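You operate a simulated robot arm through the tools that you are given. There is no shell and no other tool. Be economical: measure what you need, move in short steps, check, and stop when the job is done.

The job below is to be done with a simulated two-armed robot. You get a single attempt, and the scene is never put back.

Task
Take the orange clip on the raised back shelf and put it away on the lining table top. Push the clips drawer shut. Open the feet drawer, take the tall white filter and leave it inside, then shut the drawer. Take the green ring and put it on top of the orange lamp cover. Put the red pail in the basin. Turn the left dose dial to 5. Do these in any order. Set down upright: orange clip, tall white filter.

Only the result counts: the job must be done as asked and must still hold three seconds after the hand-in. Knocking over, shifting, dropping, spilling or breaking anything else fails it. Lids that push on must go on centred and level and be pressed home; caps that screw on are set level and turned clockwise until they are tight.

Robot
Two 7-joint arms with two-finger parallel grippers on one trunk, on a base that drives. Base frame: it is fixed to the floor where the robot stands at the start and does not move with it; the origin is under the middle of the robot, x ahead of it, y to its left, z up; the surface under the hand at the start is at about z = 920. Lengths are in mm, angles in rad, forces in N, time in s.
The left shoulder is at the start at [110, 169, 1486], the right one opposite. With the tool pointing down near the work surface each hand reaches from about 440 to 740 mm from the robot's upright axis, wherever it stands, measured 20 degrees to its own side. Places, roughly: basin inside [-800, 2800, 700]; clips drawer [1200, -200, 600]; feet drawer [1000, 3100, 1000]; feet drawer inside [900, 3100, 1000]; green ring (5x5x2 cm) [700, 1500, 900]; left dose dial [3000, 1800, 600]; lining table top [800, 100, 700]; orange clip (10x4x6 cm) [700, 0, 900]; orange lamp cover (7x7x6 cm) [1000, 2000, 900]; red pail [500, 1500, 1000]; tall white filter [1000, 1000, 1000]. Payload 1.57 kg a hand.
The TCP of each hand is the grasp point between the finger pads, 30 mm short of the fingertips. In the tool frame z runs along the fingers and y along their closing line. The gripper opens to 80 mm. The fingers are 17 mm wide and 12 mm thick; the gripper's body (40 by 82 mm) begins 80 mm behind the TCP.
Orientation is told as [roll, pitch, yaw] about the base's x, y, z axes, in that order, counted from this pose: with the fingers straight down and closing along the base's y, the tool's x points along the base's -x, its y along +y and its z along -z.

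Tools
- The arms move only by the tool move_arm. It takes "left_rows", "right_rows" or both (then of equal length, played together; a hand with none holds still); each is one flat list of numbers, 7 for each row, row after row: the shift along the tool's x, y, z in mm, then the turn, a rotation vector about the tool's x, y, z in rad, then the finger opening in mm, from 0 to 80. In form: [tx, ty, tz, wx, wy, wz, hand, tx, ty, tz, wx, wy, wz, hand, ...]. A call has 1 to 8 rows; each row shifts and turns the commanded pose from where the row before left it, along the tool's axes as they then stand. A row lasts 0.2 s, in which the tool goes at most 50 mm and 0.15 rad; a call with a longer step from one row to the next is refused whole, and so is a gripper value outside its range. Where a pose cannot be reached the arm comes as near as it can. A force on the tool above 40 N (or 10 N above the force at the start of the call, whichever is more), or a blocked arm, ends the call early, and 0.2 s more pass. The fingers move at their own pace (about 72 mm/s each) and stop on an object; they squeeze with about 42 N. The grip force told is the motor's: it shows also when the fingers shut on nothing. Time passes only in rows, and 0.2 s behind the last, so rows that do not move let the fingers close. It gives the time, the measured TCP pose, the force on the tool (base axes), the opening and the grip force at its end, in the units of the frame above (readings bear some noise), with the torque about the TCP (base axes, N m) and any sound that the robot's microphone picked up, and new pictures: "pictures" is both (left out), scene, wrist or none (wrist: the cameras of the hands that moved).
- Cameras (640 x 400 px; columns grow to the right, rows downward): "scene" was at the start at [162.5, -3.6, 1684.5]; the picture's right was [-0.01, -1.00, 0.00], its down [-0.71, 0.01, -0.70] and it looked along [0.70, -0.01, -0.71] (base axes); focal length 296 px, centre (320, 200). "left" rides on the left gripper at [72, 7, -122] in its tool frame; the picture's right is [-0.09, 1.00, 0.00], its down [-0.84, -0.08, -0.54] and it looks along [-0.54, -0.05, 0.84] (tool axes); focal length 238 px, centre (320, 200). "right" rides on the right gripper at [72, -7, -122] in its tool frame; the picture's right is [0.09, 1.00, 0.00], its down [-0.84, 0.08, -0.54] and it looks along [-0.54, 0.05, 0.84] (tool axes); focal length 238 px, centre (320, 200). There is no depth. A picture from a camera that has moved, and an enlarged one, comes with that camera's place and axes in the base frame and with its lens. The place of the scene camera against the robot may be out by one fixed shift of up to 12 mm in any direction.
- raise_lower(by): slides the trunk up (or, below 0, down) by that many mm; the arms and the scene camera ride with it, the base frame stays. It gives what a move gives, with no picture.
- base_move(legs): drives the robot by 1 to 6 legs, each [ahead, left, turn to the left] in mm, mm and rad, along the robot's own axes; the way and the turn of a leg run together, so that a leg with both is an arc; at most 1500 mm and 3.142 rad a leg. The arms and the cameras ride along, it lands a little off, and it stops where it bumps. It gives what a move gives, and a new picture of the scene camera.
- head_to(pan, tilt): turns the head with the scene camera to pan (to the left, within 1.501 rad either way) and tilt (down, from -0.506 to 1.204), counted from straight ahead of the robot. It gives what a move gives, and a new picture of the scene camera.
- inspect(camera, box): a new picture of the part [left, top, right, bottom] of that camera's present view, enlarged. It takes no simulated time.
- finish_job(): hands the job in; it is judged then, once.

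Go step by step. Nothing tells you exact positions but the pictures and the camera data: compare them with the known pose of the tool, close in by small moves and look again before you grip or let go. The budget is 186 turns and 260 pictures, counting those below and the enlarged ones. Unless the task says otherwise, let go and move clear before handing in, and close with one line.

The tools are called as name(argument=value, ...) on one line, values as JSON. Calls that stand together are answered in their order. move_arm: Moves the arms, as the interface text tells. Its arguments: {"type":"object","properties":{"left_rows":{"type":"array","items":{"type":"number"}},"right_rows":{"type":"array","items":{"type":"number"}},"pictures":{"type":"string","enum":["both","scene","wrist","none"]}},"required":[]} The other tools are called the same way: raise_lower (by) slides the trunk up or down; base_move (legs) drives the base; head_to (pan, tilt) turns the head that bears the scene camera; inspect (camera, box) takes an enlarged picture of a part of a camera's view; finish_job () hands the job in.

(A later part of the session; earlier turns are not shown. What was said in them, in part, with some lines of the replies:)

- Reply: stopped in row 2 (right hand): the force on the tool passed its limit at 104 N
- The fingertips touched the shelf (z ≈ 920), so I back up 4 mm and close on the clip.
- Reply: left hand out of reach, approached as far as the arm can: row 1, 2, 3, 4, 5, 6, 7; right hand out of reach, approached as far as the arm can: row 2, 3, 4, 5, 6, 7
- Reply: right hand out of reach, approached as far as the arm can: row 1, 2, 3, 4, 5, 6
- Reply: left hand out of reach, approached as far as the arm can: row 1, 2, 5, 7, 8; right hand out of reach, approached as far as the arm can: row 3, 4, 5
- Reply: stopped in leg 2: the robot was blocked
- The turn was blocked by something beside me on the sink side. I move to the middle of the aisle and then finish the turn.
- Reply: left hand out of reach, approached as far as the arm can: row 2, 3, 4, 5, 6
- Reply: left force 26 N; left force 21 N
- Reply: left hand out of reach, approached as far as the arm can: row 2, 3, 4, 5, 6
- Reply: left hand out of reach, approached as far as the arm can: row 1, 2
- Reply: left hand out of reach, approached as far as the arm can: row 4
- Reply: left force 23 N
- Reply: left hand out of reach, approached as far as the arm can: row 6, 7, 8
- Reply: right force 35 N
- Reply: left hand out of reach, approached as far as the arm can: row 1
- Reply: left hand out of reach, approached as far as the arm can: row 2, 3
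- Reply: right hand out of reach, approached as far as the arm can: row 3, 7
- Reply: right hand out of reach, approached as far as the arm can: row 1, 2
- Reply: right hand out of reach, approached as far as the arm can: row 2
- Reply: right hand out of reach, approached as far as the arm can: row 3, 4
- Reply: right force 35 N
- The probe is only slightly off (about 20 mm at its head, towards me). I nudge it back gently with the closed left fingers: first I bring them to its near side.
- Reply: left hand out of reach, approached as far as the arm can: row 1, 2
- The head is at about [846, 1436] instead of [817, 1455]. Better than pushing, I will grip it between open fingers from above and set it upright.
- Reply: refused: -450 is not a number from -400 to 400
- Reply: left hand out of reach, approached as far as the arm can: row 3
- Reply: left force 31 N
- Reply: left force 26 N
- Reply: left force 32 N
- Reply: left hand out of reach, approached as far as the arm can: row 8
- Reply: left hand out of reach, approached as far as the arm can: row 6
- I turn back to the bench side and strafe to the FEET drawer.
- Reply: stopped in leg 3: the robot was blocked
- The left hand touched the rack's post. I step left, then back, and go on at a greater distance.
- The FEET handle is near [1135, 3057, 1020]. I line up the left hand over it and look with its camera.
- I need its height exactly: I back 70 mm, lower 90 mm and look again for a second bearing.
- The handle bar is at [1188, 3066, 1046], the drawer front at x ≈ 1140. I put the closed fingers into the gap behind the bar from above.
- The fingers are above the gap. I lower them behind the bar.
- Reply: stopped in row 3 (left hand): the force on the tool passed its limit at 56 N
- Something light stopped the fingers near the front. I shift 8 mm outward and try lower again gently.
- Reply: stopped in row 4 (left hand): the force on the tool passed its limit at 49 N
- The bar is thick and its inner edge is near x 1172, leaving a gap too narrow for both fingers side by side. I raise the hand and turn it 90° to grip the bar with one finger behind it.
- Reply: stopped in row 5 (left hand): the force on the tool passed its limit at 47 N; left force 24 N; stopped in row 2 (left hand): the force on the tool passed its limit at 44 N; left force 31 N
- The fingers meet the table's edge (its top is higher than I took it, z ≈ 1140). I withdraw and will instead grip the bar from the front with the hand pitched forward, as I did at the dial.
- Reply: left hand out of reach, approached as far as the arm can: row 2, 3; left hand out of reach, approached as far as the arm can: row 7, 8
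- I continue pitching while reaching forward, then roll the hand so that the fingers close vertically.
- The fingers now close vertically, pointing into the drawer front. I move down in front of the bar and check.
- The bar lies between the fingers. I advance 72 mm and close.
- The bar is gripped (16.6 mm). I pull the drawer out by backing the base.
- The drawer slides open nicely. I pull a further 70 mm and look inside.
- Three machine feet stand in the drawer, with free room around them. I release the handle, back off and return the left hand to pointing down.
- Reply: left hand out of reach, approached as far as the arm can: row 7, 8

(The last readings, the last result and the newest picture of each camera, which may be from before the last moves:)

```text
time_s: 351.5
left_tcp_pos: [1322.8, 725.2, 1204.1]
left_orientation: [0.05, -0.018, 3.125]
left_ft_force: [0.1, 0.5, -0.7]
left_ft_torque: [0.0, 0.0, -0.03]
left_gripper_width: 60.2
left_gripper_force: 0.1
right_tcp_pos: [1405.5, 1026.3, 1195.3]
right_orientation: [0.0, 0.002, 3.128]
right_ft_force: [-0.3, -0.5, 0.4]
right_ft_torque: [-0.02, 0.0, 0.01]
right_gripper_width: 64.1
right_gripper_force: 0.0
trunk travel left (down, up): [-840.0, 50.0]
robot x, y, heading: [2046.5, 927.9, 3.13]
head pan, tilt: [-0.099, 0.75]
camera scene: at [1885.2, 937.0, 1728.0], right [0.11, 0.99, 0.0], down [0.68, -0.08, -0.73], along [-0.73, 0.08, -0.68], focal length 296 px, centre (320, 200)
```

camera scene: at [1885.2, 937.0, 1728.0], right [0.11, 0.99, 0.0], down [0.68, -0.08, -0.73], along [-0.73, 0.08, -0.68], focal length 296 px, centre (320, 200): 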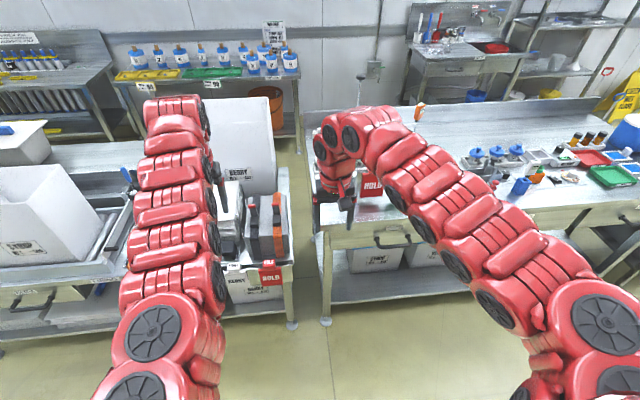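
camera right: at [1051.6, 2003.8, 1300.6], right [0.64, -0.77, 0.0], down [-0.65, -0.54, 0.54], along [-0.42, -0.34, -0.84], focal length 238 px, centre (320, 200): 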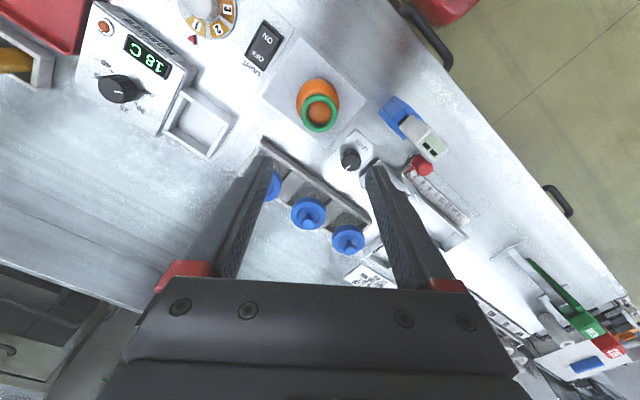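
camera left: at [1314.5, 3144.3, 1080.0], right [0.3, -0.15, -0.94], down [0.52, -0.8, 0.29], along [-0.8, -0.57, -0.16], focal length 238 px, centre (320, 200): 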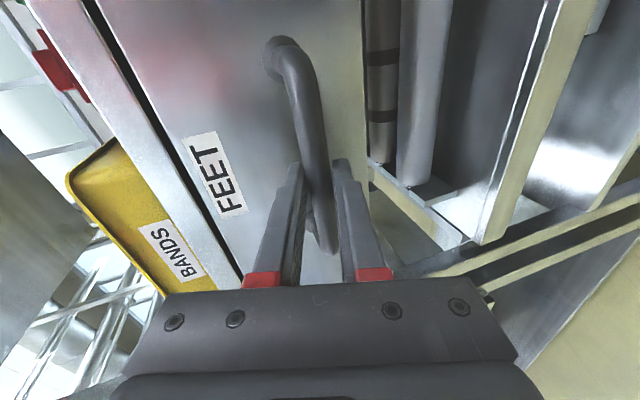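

The filter stands near [958, 1092], just left of the HOLD sign. I drive up to the bench so that the right hand comes above it.

base_move(legs=[[0, 0, 0.012], [420, 0, 0]])

inspect(camera="right", box=[0, 0, 640, 400])

```text
time_s: 354.4
left_tcp_pos: [907.3, 716.9, 1205.4]
left_orientation: [0.05, -0.017, 3.135]
left_ft_force: [0.0, -0.5, -0.1]
left_ft_torque: [0.01, -0.01, -0.04]
left_gripper_width: 60.1
left_gripper_force: 0.0
right_tcp_pos: [987.2, 1019.1, 1195.7]
right_orientation: [-0.001, 0.003, 3.14]
right_ft_force: [-0.2, 0.2, -0.2]
right_ft_torque: [-0.01, 0.0, -0.02]
right_gripper_width: 64.2
right_gripper_force: 0.1
trunk travel left (down, up): [-840.0, 50.0]
robot x, y, heading: [1627.7, 932.3, -3.141]
head pan, tilt: [-0.099, 0.75]
camera scene: at [1467.5, 935.5, 1728.1], right [0.1, 1.0, 0.0], down [0.68, -0.07, -0.73], along [-0.73, 0.07, -0.68], focal length 296 px, centre (320, 200)
```

scene: 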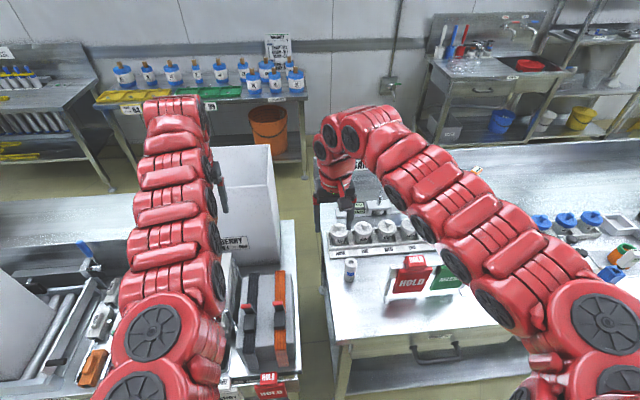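

```text
1.00 times, centred on (320, 200) of right (not enlarged: the box is as wide or as high as the picture)
camera zoom: at [1059.8, 1025.0, 1317.8], right [0.09, -1.0, 0.0], down [-0.84, -0.08, 0.54], along [-0.54, -0.05, -0.84], focal length 238 px, centre (320, 200)
```

zoom: 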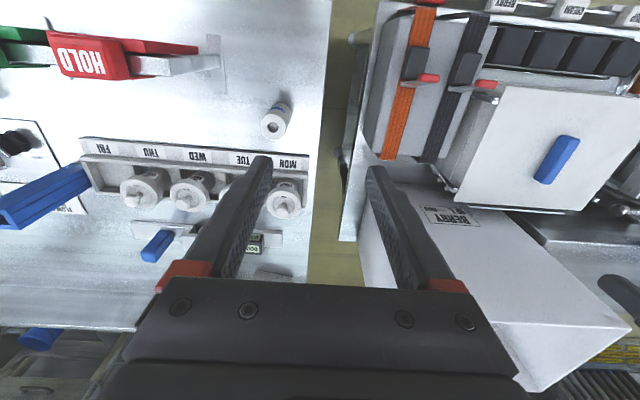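

The filter is at [965, 1081]. I move over it and lower to just above, then look.

move_arm(right_rows=[-11, -31, 0, 0, 0, 0, 70, -11, -31, 0, 0, 0, 0, 70, 0, 0, 45, 0, 0, 0, 70, 0, 0, 45, 0, 0, 0, 70, 0, 0, 45, 0, 0, 0, 70], pictures="wrist")

inspect(camera="scene", box=[310, 180, 450, 300])

```text
time_s: 355.6
left_tcp_pos: [905.7, 717.2, 1204.1]
left_orientation: [0.049, -0.016, 3.135]
left_ft_force: [0.3, 0.4, -0.4]
left_ft_torque: [0.01, -0.03, 0.02]
left_gripper_width: 60.1
left_gripper_force: 0.1
right_tcp_pos: [963.0, 1081.2, 1058.7]
right_orientation: [0.0, 0.002, 3.139]
right_ft_force: [0.6, -0.2, -0.3]
right_ft_torque: [-0.02, -0.01, 0.01]
right_gripper_width: 70.2
right_gripper_force: 0.0
trunk travel left (down, up): [-840.0, 50.0]
robot x, y, heading: [1628.6, 927.4, 3.138]
head pan, tilt: [-0.099, 0.75]
camera right: at [1036.6, 1086.7, 1181.0], right [0.09, -1.0, 0.0], down [-0.84, -0.08, 0.54], along [-0.54, -0.05, -0.84], focal length 238 px, centre (320, 200)
```

right: 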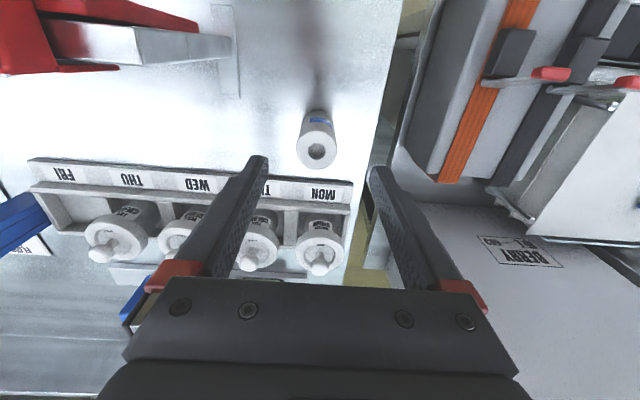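

```text
3.33 times, centred on (380, 240) of scene
camera zoom: at [1465.1, 935.7, 1727.8], right [0.1, 0.99, 0.0], down [0.68, -0.07, -0.73], along [-0.73, 0.07, -0.68], focal length 987 px, centre (120, 67)
```

zoom: 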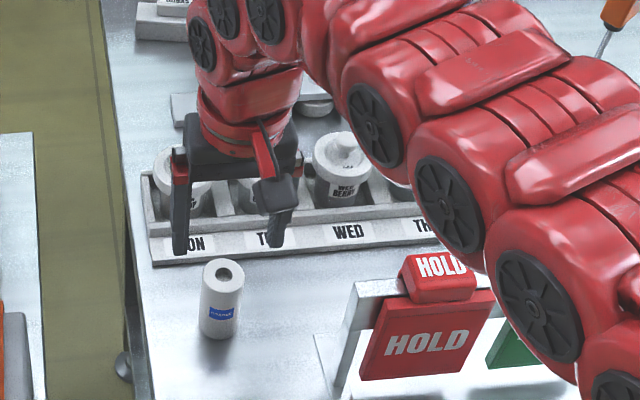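

The filter is centred between the fingers. I lower around it to z 960 and close.

move_arm(right_rows=[3, -2, 40, 0, 0, 0, 70, 0, 0, 40, 0, 0, 0, 70, 0, 0, 18, 0, 0, 0, 70], pictures="wrist")

inspect(camera="scene", box=[310, 210, 400, 290])

```text
time_s: 356.4
left_tcp_pos: [905.9, 717.4, 1205.0]
left_orientation: [0.051, -0.017, 3.136]
left_ft_force: [-0.6, 0.8, -0.4]
left_ft_torque: [0.0, 0.01, 0.01]
left_gripper_width: 59.9
left_gripper_force: 0.1
right_tcp_pos: [966.9, 1082.5, 962.4]
right_orientation: [0.0, 0.001, 3.141]
right_ft_force: [-0.3, -0.4, -0.1]
right_ft_torque: [-0.02, -0.02, -0.02]
right_gripper_width: 70.0
right_gripper_force: 0.0
trunk travel left (down, up): [-840.0, 50.0]
robot x, y, heading: [1631.8, 928.0, 3.143]
head pan, tilt: [-0.099, 0.75]
camera right: at [1040.5, 1088.9, 1083.5], right [0.09, -1.0, 0.0], down [-0.84, -0.08, 0.54], along [-0.54, -0.05, -0.84], focal length 238 px, centre (320, 200)
```

right: 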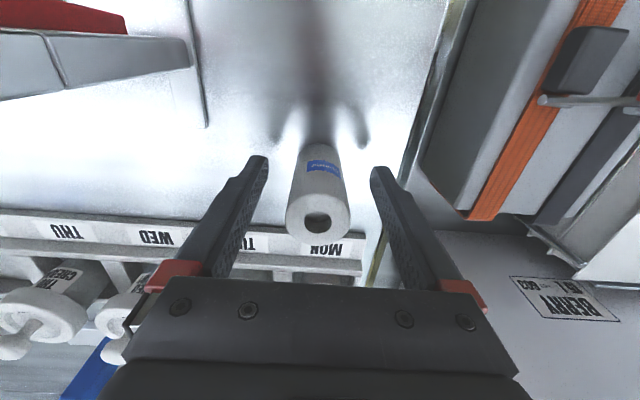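

```text
5.00 times, centred on (355, 250) of scene
camera zoom: at [1466.5, 935.7, 1728.0], right [0.1, 0.99, 0.0], down [0.68, -0.07, -0.73], along [-0.73, 0.07, -0.68], focal length 1480 px, centre (145, -50)
```

zoom: 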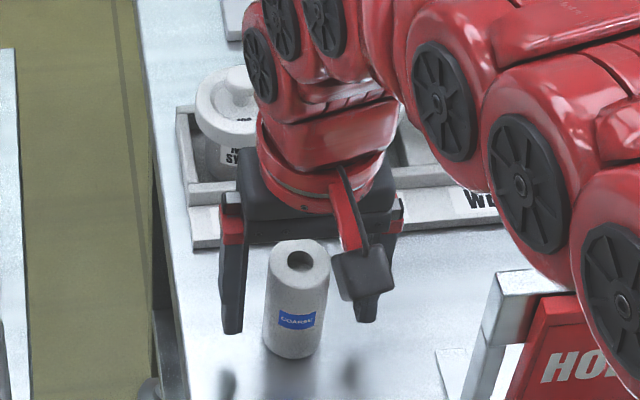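

move_arm(right_rows=[0, 0, 0, 0, 0, 0, 20, 0, 0, 0, 0, 0, 0, 20, 0, 0, 0, 0, 0, 0, 20, 0, 0, -10, 0, 0, 0, 20, 0, 0, -20, 0, 0, 0, 20], pictures="wrist")

```text
time_s: 357.6
left_tcp_pos: [906.7, 717.6, 1205.4]
left_orientation: [0.05, -0.018, 3.135]
left_ft_force: [0.0, -0.4, -0.2]
left_ft_torque: [-0.01, -0.01, -0.01]
left_gripper_width: 59.9
left_gripper_force: 0.0
right_tcp_pos: [967.4, 1081.4, 992.8]
right_orientation: [0.001, 0.002, 3.14]
right_ft_force: [0.2, -0.9, 0.0]
right_ft_torque: [0.01, 0.01, 0.01]
right_gripper_width: 35.9
right_gripper_force: 42.4
trunk travel left (down, up): [-840.0, 50.0]
robot x, y, heading: [1630.4, 931.4, -3.142]
head pan, tilt: [-0.099, 0.75]
camera right: at [1040.4, 1088.5, 1114.9], right [0.09, -1.0, 0.0], down [-0.84, -0.08, 0.54], along [-0.54, -0.05, -0.84], focal length 238 px, centre (320, 200)
```

right: 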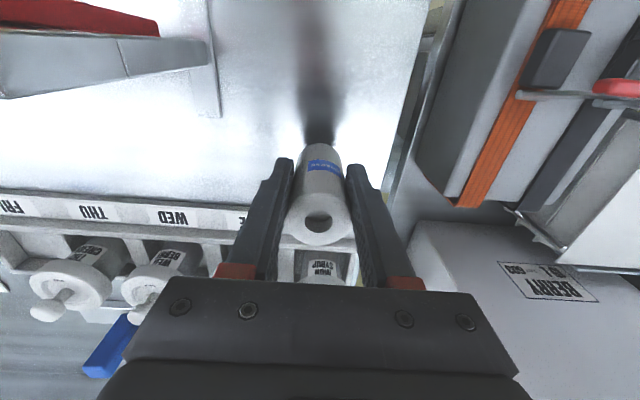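

The filter is held upright. I lift it, back off and drive to the open drawer.

move_arm(right_rows=[0, 0, -45, 0, 0, 0, 20, 0, 0, -45, 0, 0, 0, 20, 0, 0, -45, 0, 0, 0, 20, 0, 0, -45, 0, 0, 0, 20, 0, 0, -45, 0, 0, 0, 20], pictures="none")

base_move(legs=[[-520, 0, 0], [0, -1450, 0], [0, -480, 0]])

head_to(pan=-0.1, tilt=0.7)

```text
time_s: 358.9
left_tcp_pos: [906.8, 717.5, 1205.4]
left_orientation: [0.052, -0.016, 3.137]
left_ft_force: [1.1, 0.0, 0.5]
left_ft_torque: [0.04, 0.0, 0.0]
left_gripper_width: 60.1
left_gripper_force: 0.0
right_tcp_pos: [969.1, 1083.2, 1217.4]
right_orientation: [0.003, 0.001, 3.141]
right_ft_force: [0.3, -0.7, 0.2]
right_ft_torque: [0.01, -0.01, 0.02]
right_gripper_width: 35.6
right_gripper_force: 41.8
trunk travel left (down, up): [-840.0, 50.0]
robot x, y, heading: [1627.9, 930.3, 3.14]
head pan, tilt: [-0.099, 0.75]
```

```text
time_s: 371.2
left_tcp_pos: [1431.5, 2654.4, 1204.3]
left_orientation: [0.049, -0.017, 3.138]
left_ft_force: [-0.5, -0.7, -0.5]
left_ft_torque: [0.03, -0.02, 0.0]
left_gripper_width: 59.7
left_gripper_force: 0.0
right_tcp_pos: [1493.2, 3021.1, 1216.0]
right_orientation: [0.001, 0.003, 3.142]
right_ft_force: [0.0, 0.4, -0.3]
right_ft_torque: [0.02, -0.02, -0.01]
right_gripper_width: 35.6
right_gripper_force: 41.9
trunk travel left (down, up): [-840.0, 50.0]
robot x, y, heading: [2150.7, 2868.2, -3.14]
head pan, tilt: [-0.099, 0.75]
camera scene: at [1991.3, 2873.9, 1727.9], right [0.1, 1.0, 0.0], down [0.68, -0.07, -0.73], along [-0.73, 0.07, -0.68], focal length 296 px, centre (320, 200)
```

scene: 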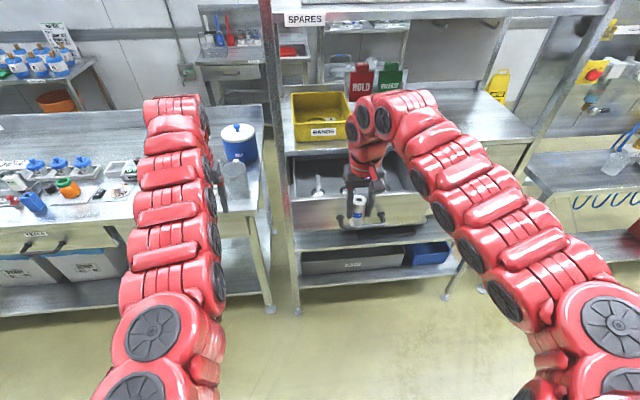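

```text
time_s: 371.8
left_tcp_pos: [1431.2, 2655.1, 1205.1]
left_orientation: [0.052, -0.014, 3.137]
left_ft_force: [0.8, 0.1, 0.2]
left_ft_torque: [-0.01, -0.01, -0.06]
left_gripper_width: 59.8
left_gripper_force: 0.1
right_tcp_pos: [1492.5, 3022.5, 1216.6]
right_orientation: [0.001, 0.0, 3.14]
right_ft_force: [-0.8, -1.5, -0.1]
right_ft_torque: [0.01, 0.01, -0.01]
right_gripper_width: 35.8
right_gripper_force: 41.9
trunk travel left (down, up): [-840.0, 50.0]
robot x, y, heading: [2152.6, 2871.8, -3.14]
head pan, tilt: [-0.099, 0.7]
camera scene: at [1989.2, 2875.3, 1732.2], right [0.1, 1.0, 0.0], down [0.64, -0.06, -0.76], along [-0.76, 0.08, -0.64], focal length 296 px, centre (320, 200)
```

scene: 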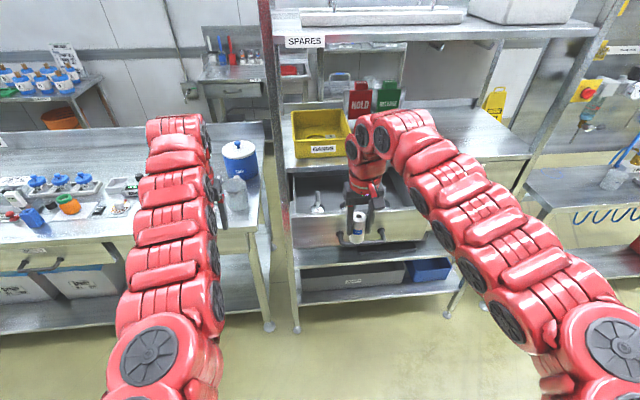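

inspect(camera="right", box=[0, 0, 640, 400])

inspect(camera="scene", box=[270, 110, 470, 260])

```text
1.00 times, centred on (320, 200) of right (not enlarged: the box is as wide or as high as the picture)
camera zoom: at [1565.7, 3028.4, 1339.2], right [0.09, -1.0, 0.0], down [-0.84, -0.08, 0.54], along [-0.54, -0.05, -0.84], focal length 238 px, centre (320, 200)
```

zoom: 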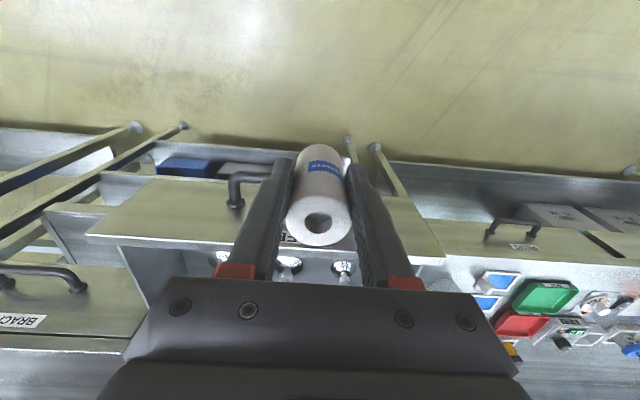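

```text
2.67 times, centred on (370, 185) of scene
camera zoom: at [1989.2, 2875.3, 1732.2], right [0.1, 1.0, 0.0], down [0.64, -0.06, -0.76], along [-0.76, 0.08, -0.64], focal length 790 px, centre (187, 240)
```

zoom: 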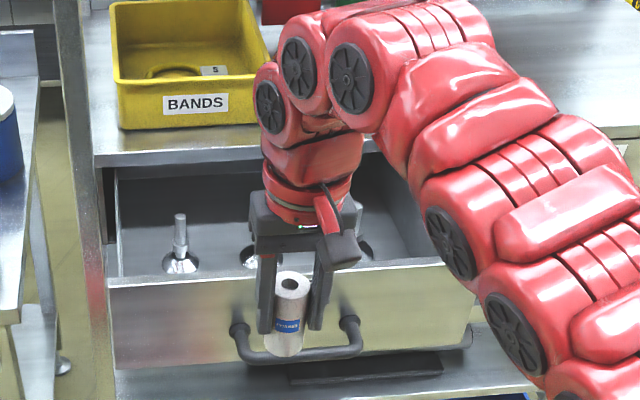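

The feet stand at about x 1205 (y ≈ 2950, 3052, 3180); the front part of the drawer is free. I bring the filter over [1295, 3112].

base_move(legs=[[197, 0, 0]])

move_arm(right_rows=[0, -30, 0, 0, 0, 0, 20, 0, -30, 0, 0, 0, 0, 20, 0, -30, 0, 0, 0, 0, 20], pictures="wrist")

inspect(camera="scene", box=[270, 110, 470, 290])

```text
time_s: 373.4
left_tcp_pos: [1236.4, 2655.7, 1206.5]
left_orientation: [0.051, -0.019, 3.138]
left_ft_force: [1.1, 1.4, -1.2]
left_ft_torque: [0.01, 0.0, -0.01]
left_gripper_width: 60.4
left_gripper_force: 0.2
right_tcp_pos: [1295.9, 3022.2, 1219.3]
right_orientation: [0.0, 0.0, 3.142]
right_ft_force: [0.1, 0.0, 0.4]
right_ft_torque: [0.0, 0.03, 0.0]
right_gripper_width: 35.5
right_gripper_force: 42.2
trunk travel left (down, up): [-840.0, 50.0]
robot x, y, heading: [1954.8, 2869.9, -3.139]
head pan, tilt: [-0.099, 0.7]
camera scene: at [1794.3, 2874.9, 1732.5], right [0.1, 1.0, 0.0], down [0.64, -0.06, -0.77], along [-0.76, 0.08, -0.64], focal length 296 px, centre (320, 200)
```

scene: 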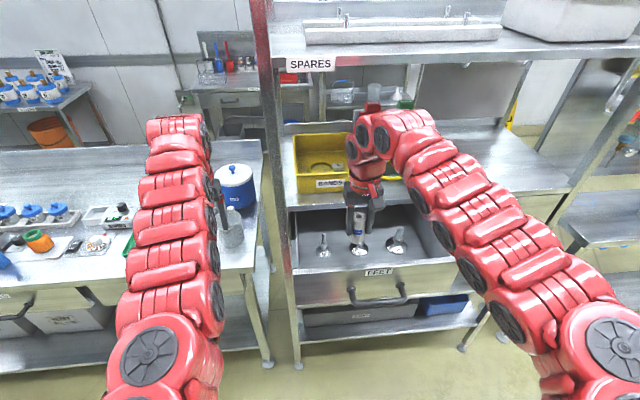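

```text
time_s: 374.2
left_tcp_pos: [1233.0, 2656.0, 1203.9]
left_orientation: [0.053, -0.016, 3.139]
left_ft_force: [-1.0, 0.1, 0.4]
left_ft_torque: [-0.03, -0.01, 0.01]
left_gripper_width: 59.8
left_gripper_force: 0.1
right_tcp_pos: [1295.0, 3113.7, 1217.3]
right_orientation: [0.0, 0.003, -3.141]
right_ft_force: [0.1, 0.9, -0.5]
right_ft_torque: [0.0, -0.02, -0.04]
right_gripper_width: 35.3
right_gripper_force: 41.2
trunk travel left (down, up): [-840.0, 50.0]
robot x, y, heading: [1957.0, 2866.8, -3.141]
head pan, tilt: [-0.099, 0.7]
camera right: at [1367.1, 3119.7, 1338.8], right [0.09, -1.0, 0.0], down [-0.84, -0.08, 0.54], along [-0.54, -0.05, -0.84], focal length 238 px, centre (320, 200)
```

right: 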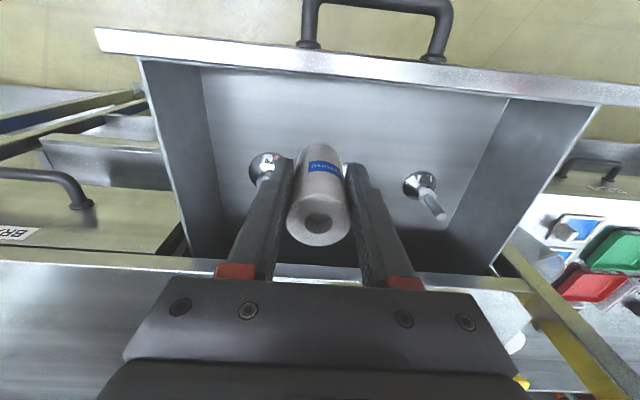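

```text
2.22 times, centred on (370, 200) of scene
camera zoom: at [1789.9, 2875.7, 1732.0], right [0.1, 1.0, 0.0], down [0.64, -0.06, -0.76], along [-0.76, 0.07, -0.65], focal length 658 px, centre (209, 200)
```

zoom: 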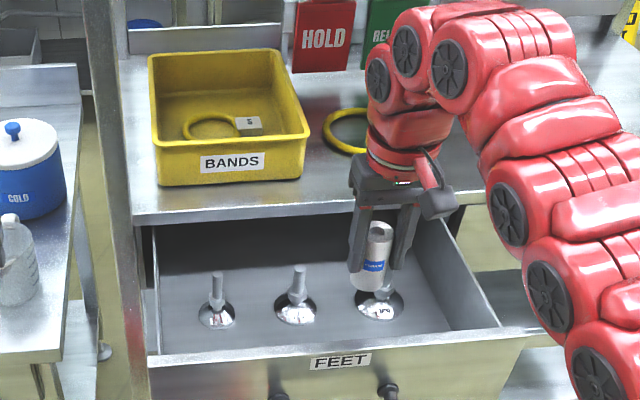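

The spot between the feet row (x ≈ 1212) and the drawer front (x ≈ 1339) is free. I lower the filter there.

move_arm(right_rows=[-3, 0, 40, 0, 0, 0, 20, 0, 0, 40, 0, 0, 0, 20, 0, 0, 30, 0, 0, 0, 20], pictures="wrist")

inspect(camera="scene", box=[300, 170, 440, 290])

```text
time_s: 375.0
left_tcp_pos: [1234.4, 2655.8, 1205.8]
left_orientation: [0.051, -0.018, 3.138]
left_ft_force: [-0.2, 0.2, -0.1]
left_ft_torque: [0.0, 0.0, 0.0]
left_gripper_width: 60.0
left_gripper_force: 0.1
right_tcp_pos: [1293.1, 3111.8, 1107.9]
right_orientation: [0.0, 0.001, 3.142]
right_ft_force: [-0.4, 0.7, -0.4]
right_ft_torque: [0.0, 0.02, -0.01]
right_gripper_width: 35.6
right_gripper_force: 42.1
trunk travel left (down, up): [-840.0, 50.0]
robot x, y, heading: [1954.4, 2871.1, -3.141]
head pan, tilt: [-0.099, 0.7]
camera right: at [1365.7, 3118.9, 1229.4], right [0.09, -1.0, 0.0], down [-0.84, -0.08, 0.54], along [-0.54, -0.05, -0.84], focal length 238 px, centre (320, 200)
```

right: 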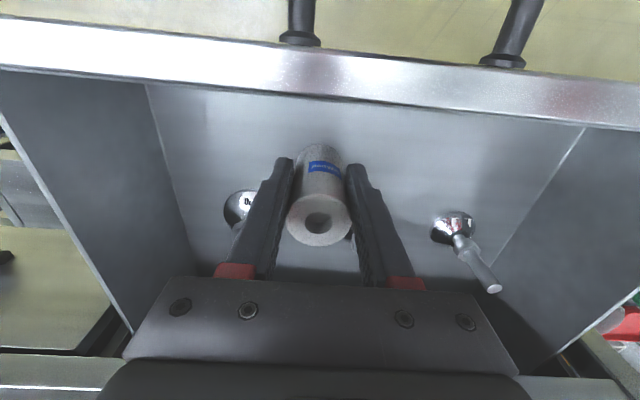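

```text
3.33 times, centred on (370, 230) of scene
camera zoom: at [1791.8, 2874.9, 1732.2], right [0.1, 1.0, 0.0], down [0.64, -0.06, -0.76], along [-0.76, 0.08, -0.64], focal length 987 px, centre (153, 100)
```

zoom: 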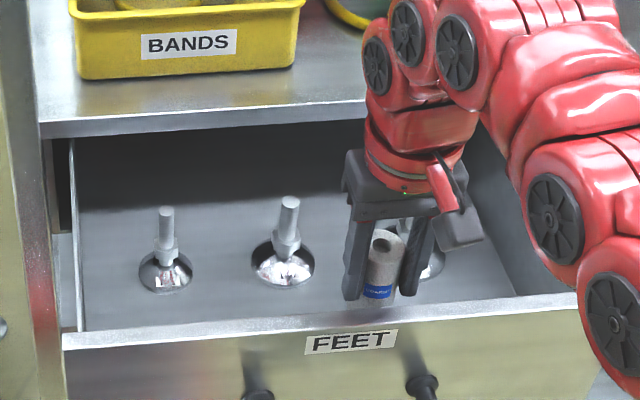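

Clear all around. I lower in small steps until the filter touches the floor of the drawer.

move_arm(right_rows=[0, 0, 10, 0, 0, 0, 20, 0, 0, 5, 0, 0, 0, 20, 0, 0, 4, 0, 0, 0, 20, 0, 0, 4, 0, 0, 0, 20], pictures="none")

move_arm(right_rows=[0, 0, 3, 0, 0, 0, 20, 0, 0, 3, 0, 0, 0, 20, 0, 0, 3, 0, 0, 0, 20, 0, 0, 0, 0, 0, 0, 20], pictures="wrist")

```text
time_s: 376.0
left_tcp_pos: [1233.6, 2655.7, 1205.2]
left_orientation: [0.05, -0.014, 3.137]
left_ft_force: [0.9, -1.0, 1.4]
left_ft_torque: [0.01, -0.03, 0.04]
left_gripper_width: 60.0
left_gripper_force: 0.0
right_tcp_pos: [1293.6, 3113.2, 1082.5]
right_orientation: [0.001, 0.005, 3.142]
right_ft_force: [1.0, -0.1, 0.2]
right_ft_torque: [0.04, 0.0, -0.04]
right_gripper_width: 35.6
right_gripper_force: 41.6
trunk travel left (down, up): [-840.0, 50.0]
robot x, y, heading: [1952.9, 2870.4, -3.139]
head pan, tilt: [-0.099, 0.7]
```

```text
time_s: 377.0
left_tcp_pos: [1233.6, 2656.7, 1204.8]
left_orientation: [0.049, -0.014, 3.139]
left_ft_force: [0.7, 0.5, 0.6]
left_ft_torque: [0.05, 0.03, 0.02]
left_gripper_width: 60.0
left_gripper_force: 0.0
right_tcp_pos: [1293.3, 3112.0, 1074.7]
right_orientation: [0.0, 0.001, 3.141]
right_ft_force: [-0.2, -1.2, 0.5]
right_ft_torque: [0.0, 0.0, 0.0]
right_gripper_width: 35.2
right_gripper_force: 42.1
trunk travel left (down, up): [-840.0, 50.0]
robot x, y, heading: [1953.8, 2867.2, -3.14]
head pan, tilt: [-0.099, 0.7]
camera right: at [1365.6, 3118.6, 1197.0], right [0.09, -1.0, 0.0], down [-0.84, -0.08, 0.54], along [-0.54, -0.05, -0.84], focal length 238 px, centre (320, 200)
```

right: 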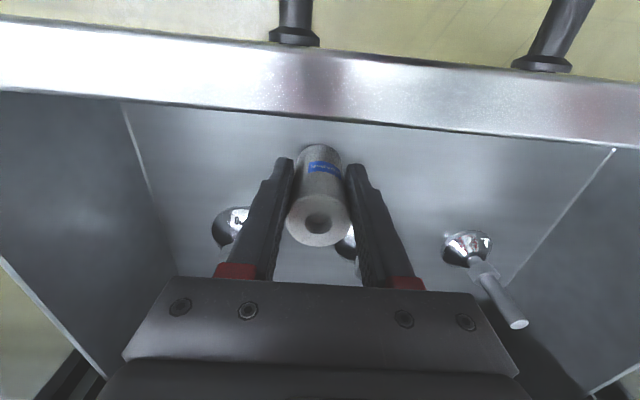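

move_arm(right_rows=[0, 0, 3, 0, 0, 0, 20, 0, 0, 3, 0, 0, 0, 20, 0, 0, 3, 0, 0, 0, 20, 0, 0, 2, 0, 0, 0, 20], pictures="none")

```text
time_s: 378.0
left_tcp_pos: [1236.8, 2654.7, 1208.1]
left_orientation: [0.048, -0.02, 3.14]
left_ft_force: [-0.4, 0.0, -0.8]
left_ft_torque: [0.01, -0.03, -0.02]
left_gripper_width: 60.3
left_gripper_force: 0.0
right_tcp_pos: [1294.7, 3111.4, 1067.4]
right_orientation: [-0.003, -0.002, 3.14]
right_ft_force: [1.2, 1.9, 31.6]
right_ft_torque: [0.03, 0.27, -0.19]
right_gripper_width: 34.1
right_gripper_force: 42.1
trunk travel left (down, up): [-840.0, 50.0]
robot x, y, heading: [1954.8, 2870.5, -3.14]
head pan, tilt: [-0.099, 0.7]
```

Contact (floor at z ≈ 1005). I ease off and open.

move_arm(right_rows=[0, 0, -3, 0, 0, 0, 20, 0, 0, 0, 0, 0, 0, 50, 0, 0, 0, 0, 0, 0, 60, 0, 0, 0, 0, 0, 0, 60], pictures="wrist")

```text
time_s: 379.0
left_tcp_pos: [1232.4, 2654.9, 1204.2]
left_orientation: [0.051, -0.016, 3.139]
left_ft_force: [-0.2, -0.1, 0.3]
left_ft_torque: [0.04, -0.05, 0.02]
left_gripper_width: 59.8
left_gripper_force: 0.1
right_tcp_pos: [1293.1, 3110.7, 1064.7]
right_orientation: [-0.001, 0.004, 3.141]
right_ft_force: [-0.2, 0.2, 0.0]
right_ft_torque: [-0.02, 0.03, 0.02]
right_gripper_width: 59.8
right_gripper_force: 0.0
trunk travel left (down, up): [-840.0, 50.0]
robot x, y, heading: [1951.8, 2867.5, -3.142]
head pan, tilt: [-0.099, 0.7]
camera right: at [1365.0, 3118.0, 1188.5], right [0.09, -1.0, 0.0], down [-0.84, -0.08, 0.54], along [-0.54, -0.05, -0.84], focal length 238 px, centre (320, 200)
```

right: 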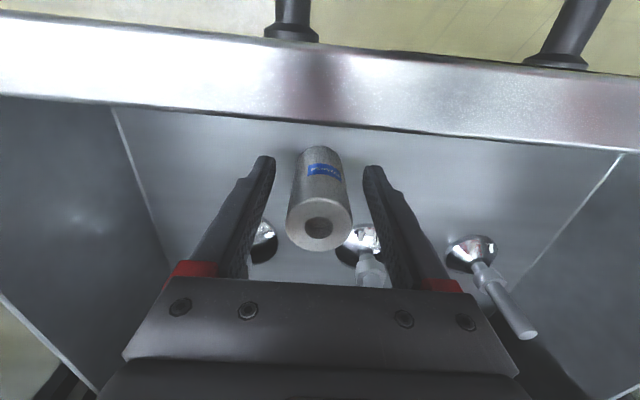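

The filter stands in the drawer. I lift the hand straight up.

move_arm(right_rows=[0, 0, -15, 0, 0, 0, 60, 0, 0, -30, 0, 0, 0, 60, 0, 0, -40, 0, 0, 0, 60, 0, 0, -40, 0, 0, 0, 60, 0, 0, -40, 0, 0, 0, 60], pictures="wrist")

```text
time_s: 380.2
left_tcp_pos: [1234.6, 2654.8, 1204.7]
left_orientation: [0.051, -0.018, 3.138]
left_ft_force: [-0.6, 0.7, -0.1]
left_ft_torque: [-0.04, 0.02, -0.02]
left_gripper_width: 60.0
left_gripper_force: 0.0
right_tcp_pos: [1293.4, 3112.6, 1231.9]
right_orientation: [0.0, 0.002, 3.138]
right_ft_force: [0.3, -0.7, -0.6]
right_ft_torque: [0.03, 0.02, 0.02]
right_gripper_width: 59.9
right_gripper_force: 0.1
trunk travel left (down, up): [-840.0, 50.0]
robot x, y, heading: [1956.6, 2868.6, -3.14]
head pan, tilt: [-0.099, 0.7]
camera right: at [1365.9, 3118.5, 1355.1], right [0.09, -1.0, 0.0], down [-0.84, -0.08, 0.54], along [-0.54, -0.05, -0.84], focal length 238 px, centre (320, 200)
```

right: 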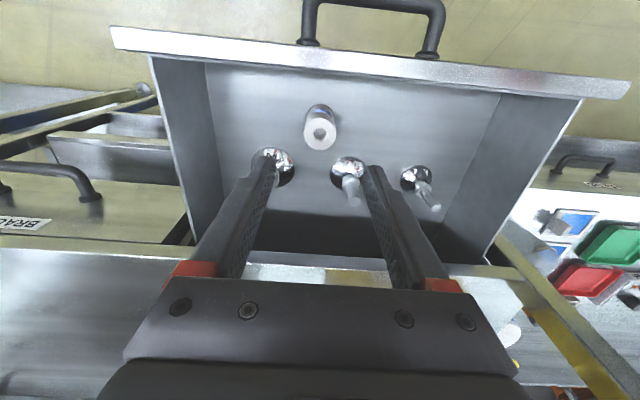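

The filter stands upright. I back off and bring the closed right fingers in front of the drawer handle.

base_move(legs=[[-175, 0, 0]])

move_arm(right_rows=[0, 23, 0, 0, 0, 0, 0, 0, 24, 0, 0, 0, 0, 0, 0, 0, 45, 0, 0, 0, 0, 0, 0, 45, 0, 0, 0, 0, 0, 0, 45, 0, 0, 0, 0, 0, 0, 40, 0, 0, 0, 0], pictures="wrist")

```text
time_s: 381.7
left_tcp_pos: [1404.8, 2654.4, 1202.8]
left_orientation: [0.051, -0.014, 3.14]
left_ft_force: [-0.9, 0.3, 0.0]
left_ft_torque: [0.01, -0.04, -0.02]
left_gripper_width: 60.1
left_gripper_force: 0.1
right_tcp_pos: [1463.2, 3110.8, 1231.0]
right_orientation: [0.002, 0.007, -3.14]
right_ft_force: [0.1, 0.4, -0.3]
right_ft_torque: [0.07, -0.04, -0.02]
right_gripper_width: 59.9
right_gripper_force: 0.1
trunk travel left (down, up): [-840.0, 50.0]
robot x, y, heading: [2127.7, 2867.8, -3.143]
head pan, tilt: [-0.099, 0.7]
camera scene: at [1961.9, 2875.0, 1731.7], right [0.1, 1.0, 0.0], down [0.64, -0.06, -0.76], along [-0.76, 0.07, -0.65], focal length 296 px, centre (320, 200)
```

scene: 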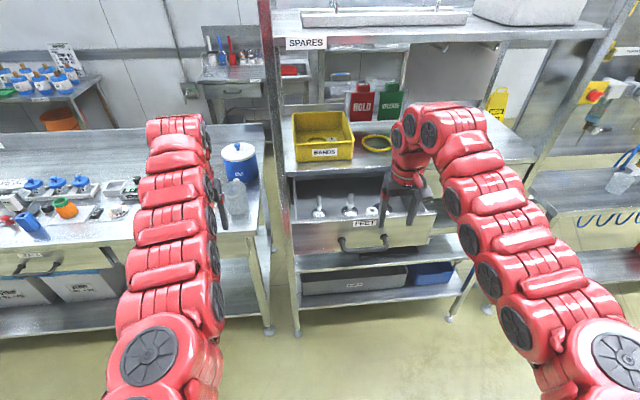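

```text
time_s: 383.1
left_tcp_pos: [1407.9, 2653.7, 1205.0]
left_orientation: [0.053, -0.017, 3.14]
left_ft_force: [-0.4, 0.0, 0.1]
left_ft_torque: [-0.01, 0.02, 0.0]
left_gripper_width: 60.0
left_gripper_force: 0.2
right_tcp_pos: [1468.2, 3064.7, 1054.9]
right_orientation: [0.0, 0.001, -3.141]
right_ft_force: [1.0, 0.0, -0.2]
right_ft_torque: [0.04, -0.01, 0.03]
right_gripper_width: 0.0
right_gripper_force: 21.0
trunk travel left (down, up): [-840.0, 50.0]
robot x, y, heading: [2129.4, 2867.8, -3.136]
head pan, tilt: [-0.099, 0.7]
camera right: at [1539.8, 3070.5, 1176.8], right [0.09, -1.0, 0.0], down [-0.84, -0.08, 0.54], along [-0.54, -0.05, -0.84], focal length 238 px, centre (320, 200)
```

right: 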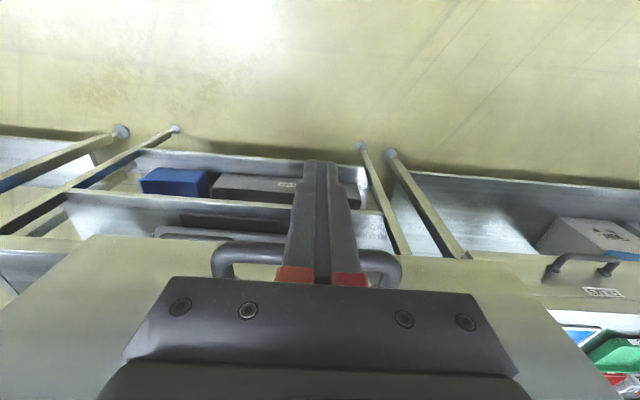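

The fingers are in front of the handle's middle. I start pushing slowly with the arm.

move_arm(right_rows=[-10, 0, 0, 0, 0, 0, 0, -10, 0, 0, 0, 0, 0, 0, -10, 0, 0, 0, 0, 0, 0, -8, 0, 0, 0, 0, 0, 0, -8, 0, 0, 0, 0, 0, 0, -8, 0, 0, 0, 0, 0, 0, -10, 0, 0, 0, 0, 0, 0, -10, 0, 0, 0, 0, 0, 0], pictures="none")

base_move(legs=[[70, 0, 0]])

inspect(camera="scene", box=[260, 110, 460, 270])

```text
time_s: 384.9
left_tcp_pos: [1408.1, 2653.9, 1204.5]
left_orientation: [0.049, -0.015, 3.138]
left_ft_force: [0.4, -0.1, -0.2]
left_ft_torque: [-0.05, -0.02, -0.02]
left_gripper_width: 59.8
left_gripper_force: 0.1
right_tcp_pos: [1407.6, 3061.8, 1057.3]
right_orientation: [-0.001, 0.002, 3.143]
right_ft_force: [0.4, 0.0, 0.0]
right_ft_torque: [-0.03, -0.04, -0.02]
right_gripper_width: 0.1
right_gripper_force: 21.6
right hand out of reach, approached as far as the arm can: row 7, 8
trunk travel left (down, up): [-840.0, 50.0]
robot x, y, heading: [2130.9, 2869.1, -3.139]
head pan, tilt: [-0.099, 0.7]
```

```text
time_s: 385.9
left_tcp_pos: [1342.1, 2653.6, 1206.3]
left_orientation: [0.05, -0.02, 3.14]
left_ft_force: [-0.2, 0.6, -0.1]
left_ft_torque: [-0.03, 0.03, 0.01]
left_gripper_width: 60.1
left_gripper_force: 0.1
right_tcp_pos: [1341.3, 3061.6, 1060.0]
right_orientation: [0.0, -0.001, -3.142]
right_ft_force: [0.1, 0.4, 0.9]
right_ft_torque: [-0.05, 0.01, 0.02]
right_gripper_width: 0.0
right_gripper_force: 21.4
trunk travel left (down, up): [-840.0, 50.0]
robot x, y, heading: [2058.0, 2867.9, -3.144]
head pan, tilt: [-0.099, 0.7]
camera scene: at [1901.4, 2874.8, 1732.9], right [0.1, 1.0, 0.0], down [0.64, -0.06, -0.77], along [-0.76, 0.07, -0.64], focal length 296 px, centre (320, 200)
```

scene: 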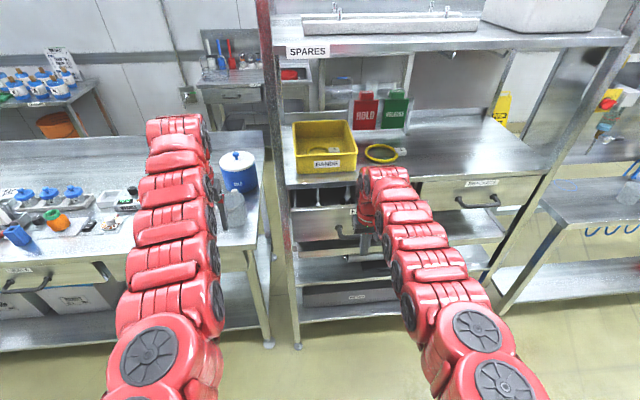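

```text
2.50 times, centred on (360, 190) of scene
camera zoom: at [1901.4, 2874.8, 1732.9], right [0.1, 1.0, 0.0], down [0.64, -0.06, -0.77], along [-0.76, 0.07, -0.64], focal length 740 px, centre (220, 225)
```

zoom: 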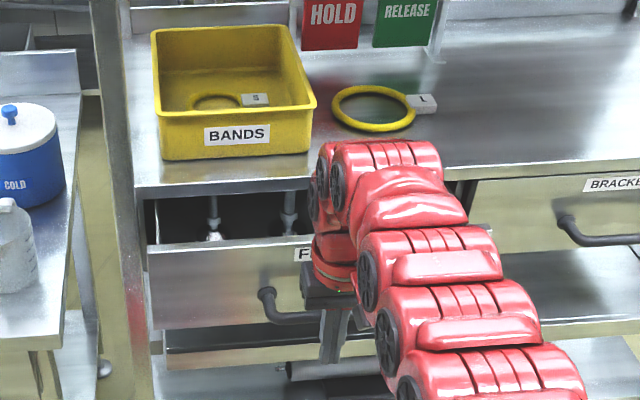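

The drawer glides in smoothly. I push on.

base_move(legs=[[60, 0, 0]])

base_move(legs=[[45, 0, 0]])

inspect(camera="scene", box=[260, 110, 500, 300])

```text
time_s: 386.9
left_tcp_pos: [1284.6, 2653.8, 1208.8]
left_orientation: [0.051, -0.02, 3.14]
left_ft_force: [0.8, 1.0, 0.2]
left_ft_torque: [0.01, 0.02, 0.01]
left_gripper_width: 60.2
left_gripper_force: 0.0
right_tcp_pos: [1283.3, 3061.6, 1061.2]
right_orientation: [0.0, -0.004, -3.14]
right_ft_force: [-0.6, 0.1, 1.1]
right_ft_torque: [-0.03, 0.05, 0.03]
right_gripper_width: 0.1
right_gripper_force: 20.9
trunk travel left (down, up): [-840.0, 50.0]
robot x, y, heading: [1997.1, 2871.6, -3.141]
head pan, tilt: [-0.099, 0.7]
camera scene: at [1844.5, 2874.7, 1733.1], right [0.1, 1.0, 0.0], down [0.64, -0.06, -0.77], along [-0.76, 0.07, -0.64], focal length 296 px, centre (320, 200)
```

scene: 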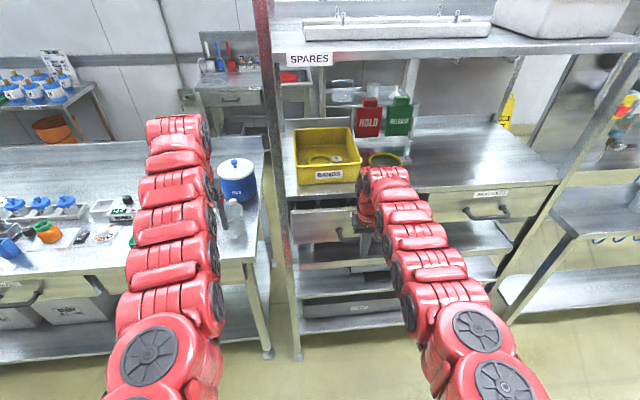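

```text
time_s: 387.8
left_tcp_pos: [1240.2, 2653.5, 1208.1]
left_orientation: [0.052, -0.022, 3.139]
left_ft_force: [0.1, 0.6, 0.5]
left_ft_torque: [0.02, 0.04, 0.01]
left_gripper_width: 60.1
left_gripper_force: 0.1
right_tcp_pos: [1238.4, 3062.5, 1060.3]
right_orientation: [0.0, -0.004, -3.141]
right_ft_force: [-0.5, 0.4, -0.5]
right_ft_torque: [0.04, 0.06, 0.0]
right_gripper_width: 0.0
right_gripper_force: 20.7
trunk travel left (down, up): [-840.0, 50.0]
robot x, y, heading: [1957.8, 2866.6, -3.138]
head pan, tilt: [-0.099, 0.7]
camera scene: at [1799.6, 2874.5, 1733.1], right [0.1, 1.0, 0.0], down [0.64, -0.06, -0.77], along [-0.76, 0.07, -0.64], focal length 296 px, centre (320, 200)
```

scene: 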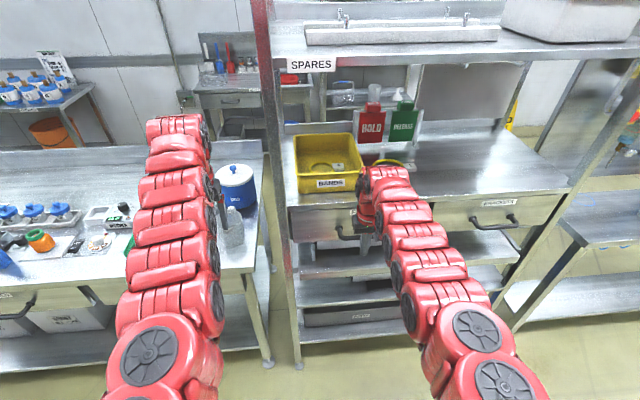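

```text
2.11 times, centred on (380, 205) of scene
camera zoom: at [1799.6, 2874.5, 1733.1], right [0.1, 1.0, 0.0], down [0.64, -0.06, -0.77], along [-0.76, 0.07, -0.64], focal length 623 px, centre (194, 190)
```

zoom: 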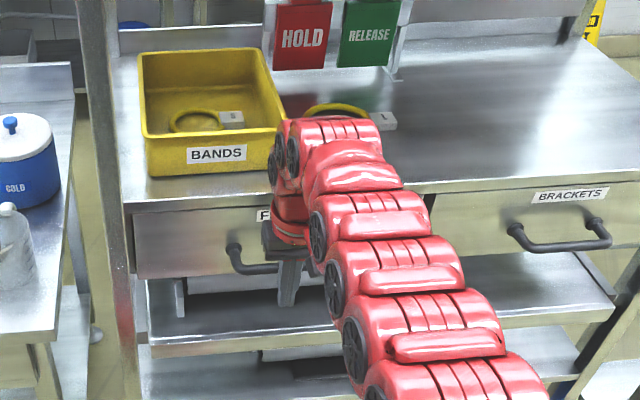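

Nearly shut. I go on in smaller steps until it resists.

base_move(legs=[[25, 0, 0]])

base_move(legs=[[12, 0, 0]])

```text
time_s: 388.6
left_tcp_pos: [1213.5, 2653.6, 1206.8]
left_orientation: [0.051, -0.02, 3.139]
left_ft_force: [-0.8, 1.0, 0.3]
left_ft_torque: [0.03, -0.01, 0.01]
left_gripper_width: 60.3
left_gripper_force: 0.0
right_tcp_pos: [1210.7, 3061.5, 1059.0]
right_orientation: [0.0, -0.003, -3.139]
right_ft_force: [-0.6, 0.5, -0.2]
right_ft_torque: [0.0, 0.01, 0.01]
right_gripper_width: 0.0
right_gripper_force: 21.3
trunk travel left (down, up): [-840.0, 50.0]
robot x, y, heading: [1931.6, 2866.9, -3.135]
head pan, tilt: [-0.099, 0.7]
camera scene: at [1771.6, 2874.5, 1732.6], right [0.1, 1.0, 0.0], down [0.64, -0.06, -0.77], along [-0.76, 0.07, -0.64], focal length 296 px, centre (320, 200)
```

scene: 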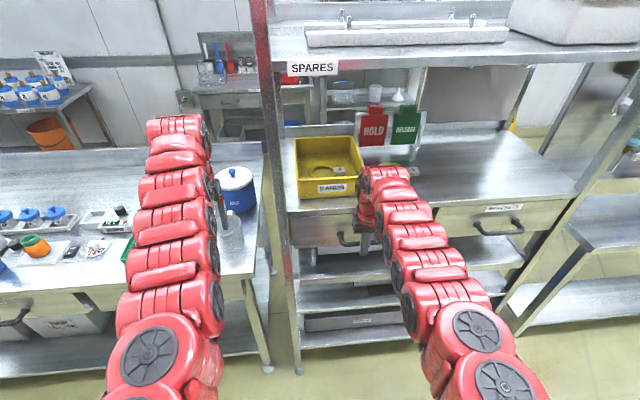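

```text
time_s: 389.4
left_tcp_pos: [1203.6, 2653.6, 1206.7]
left_orientation: [0.051, -0.019, 3.141]
left_ft_force: [0.2, 0.6, -0.3]
left_ft_torque: [0.02, -0.01, 0.0]
left_gripper_width: 60.1
left_gripper_force: 0.0
right_tcp_pos: [1204.3, 3062.3, 1056.4]
right_orientation: [0.002, 0.007, -3.14]
right_ft_force: [35.7, -1.5, -13.4]
right_ft_torque: [0.0, -0.29, 0.0]
right_gripper_width: 0.0
right_gripper_force: 22.2
trunk travel left (down, up): [-840.0, 50.0]
robot x, y, heading: [1922.1, 2869.6, -3.138]
head pan, tilt: [-0.099, 0.7]
camera scene: at [1762.0, 2874.6, 1732.5], right [0.1, 1.0, 0.0], down [0.64, -0.06, -0.77], along [-0.76, 0.07, -0.64], focal length 296 px, centre (320, 200)
```

scene: 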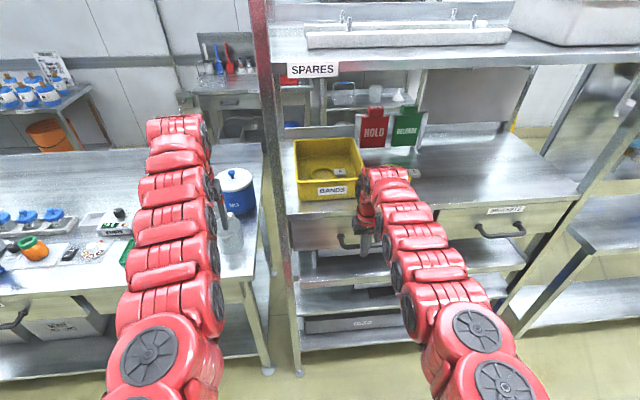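

The drawer met its end stop (36 N) at the closed position. I back off and check it.

base_move(legs=[[-250, 0, 0]])

inspect(camera="right", box=[0, 0, 640, 400])

head_to(pan=0.7, tilt=0.45)

```text
time_s: 391.2
left_tcp_pos: [1446.3, 2654.6, 1203.5]
left_orientation: [0.049, -0.015, 3.14]
left_ft_force: [-0.7, -0.5, 0.9]
left_ft_torque: [0.05, -0.06, 0.03]
left_gripper_width: 60.0
left_gripper_force: 0.1
right_tcp_pos: [1449.3, 3062.6, 1055.1]
right_orientation: [0.001, 0.011, -3.142]
right_ft_force: [-0.3, 0.2, 0.7]
right_ft_torque: [-0.01, -0.02, -0.02]
right_gripper_width: 0.0
right_gripper_force: 21.6
trunk travel left (down, up): [-840.0, 50.0]
robot x, y, heading: [2169.8, 2870.1, -3.14]
head pan, tilt: [-0.099, 0.7]
camera scene: at [2003.4, 2875.0, 1732.0], right [0.1, 1.0, 0.0], down [0.64, -0.06, -0.76], along [-0.76, 0.07, -0.64], focal length 296 px, centre (320, 200)
```

scene: 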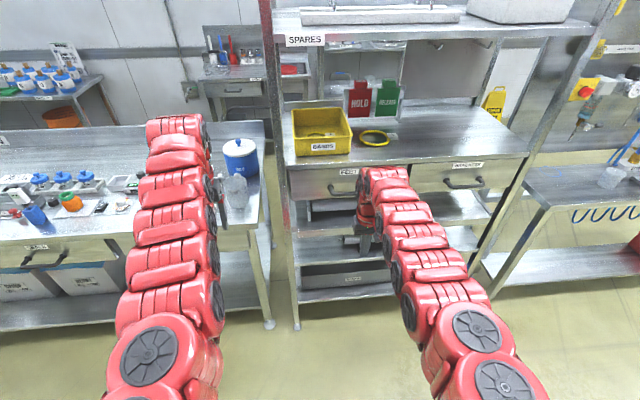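

```text
1.00 times, centred on (320, 200) of right (not enlarged: the box is as wide or as high as the picture)
camera zoom: at [1519.8, 3069.3, 1177.4], right [0.09, -1.0, 0.0], down [-0.84, -0.08, 0.53], along [-0.53, -0.05, -0.85], focal length 238 px, centre (320, 200)
```

zoom: 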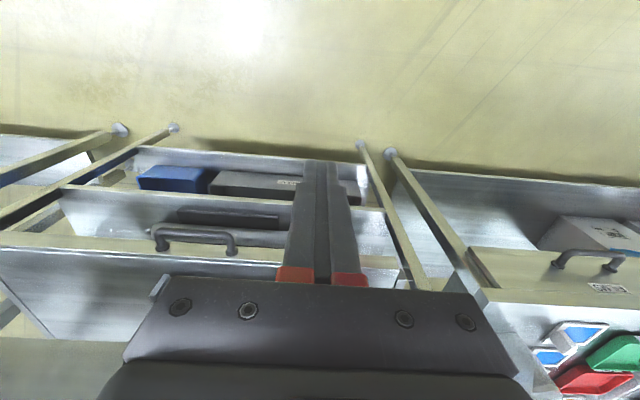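

```text
time_s: 392.3
left_tcp_pos: [1446.7, 2654.0, 1204.1]
left_orientation: [0.051, -0.015, 3.139]
left_ft_force: [0.7, -0.3, -0.3]
left_ft_torque: [0.0, -0.03, 0.01]
left_gripper_width: 60.1
left_gripper_force: 0.1
right_tcp_pos: [1448.4, 3064.3, 1055.2]
right_orientation: [0.001, 0.012, -3.142]
right_ft_force: [-0.5, -0.1, 0.2]
right_ft_torque: [-0.03, -0.01, 0.01]
right_gripper_width: 0.0
right_gripper_force: 21.2
trunk travel left (down, up): [-840.0, 50.0]
robot x, y, heading: [2165.9, 2870.3, -3.141]
head pan, tilt: [0.7, 0.45]
camera scene: at [2018.7, 2807.5, 1754.3], right [-0.65, 0.76, 0.0], down [0.33, 0.28, -0.9], along [-0.69, -0.58, -0.44], focal length 296 px, centre (320, 200)
```

scene: 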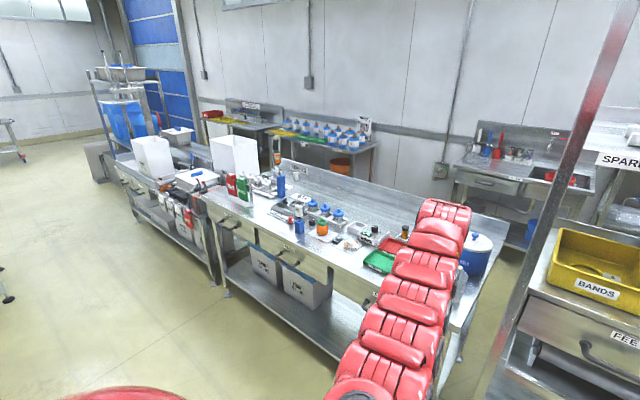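

The FEET drawer is flush. One last enlarged look at the bench and lining table.

inspect(camera="scene", box=[110, 120, 260, 240])

inspect(camera="scene", box=[240, 140, 400, 260])

```text
3.33 times, centred on (185, 180) of scene
camera zoom: at [2018.7, 2807.5, 1754.3], right [-0.65, 0.76, 0.0], down [0.33, 0.28, -0.9], along [-0.69, -0.58, -0.44], focal length 987 px, centre (770, 267)
```

zoom: 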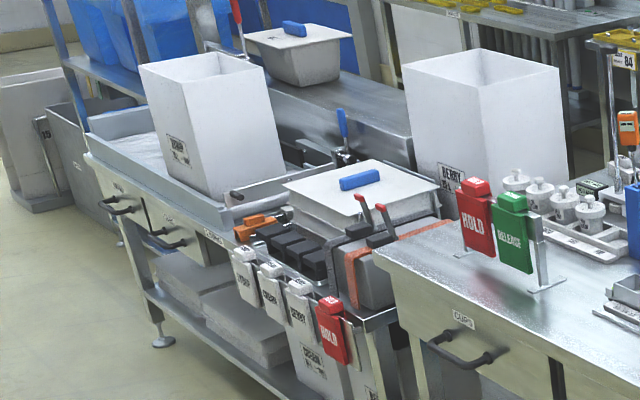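

```text
3.33 times, centred on (320, 200) of scene
camera zoom: at [2018.7, 2807.5, 1754.3], right [-0.65, 0.76, 0.0], down [0.33, 0.28, -0.9], along [-0.69, -0.58, -0.44], focal length 987 px, centre (320, 200)
```

zoom: 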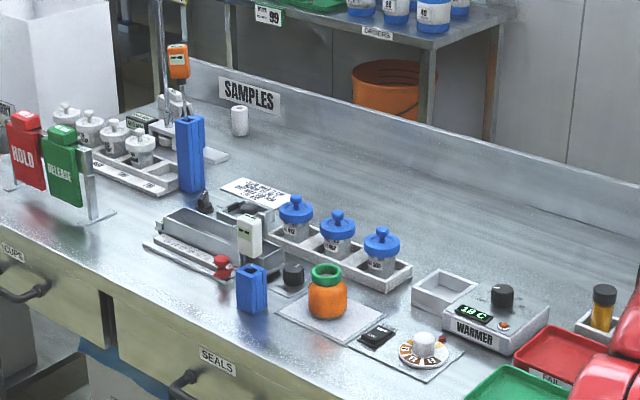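

All the results are in place: both drawers are shut, the ring is on the lamp cover, the orange clip is on the table top and the filter is in the FEET drawer. The pail is in the basin and the dial reads 5. The hands are clear, so I hand in.

finish_job()

```text
The job is handed in.
```

The job is handed in with all six tasks carried out. While lifting the green ring I bumped the thermometer probe and set it back upright; it may still stand a little off its first position.
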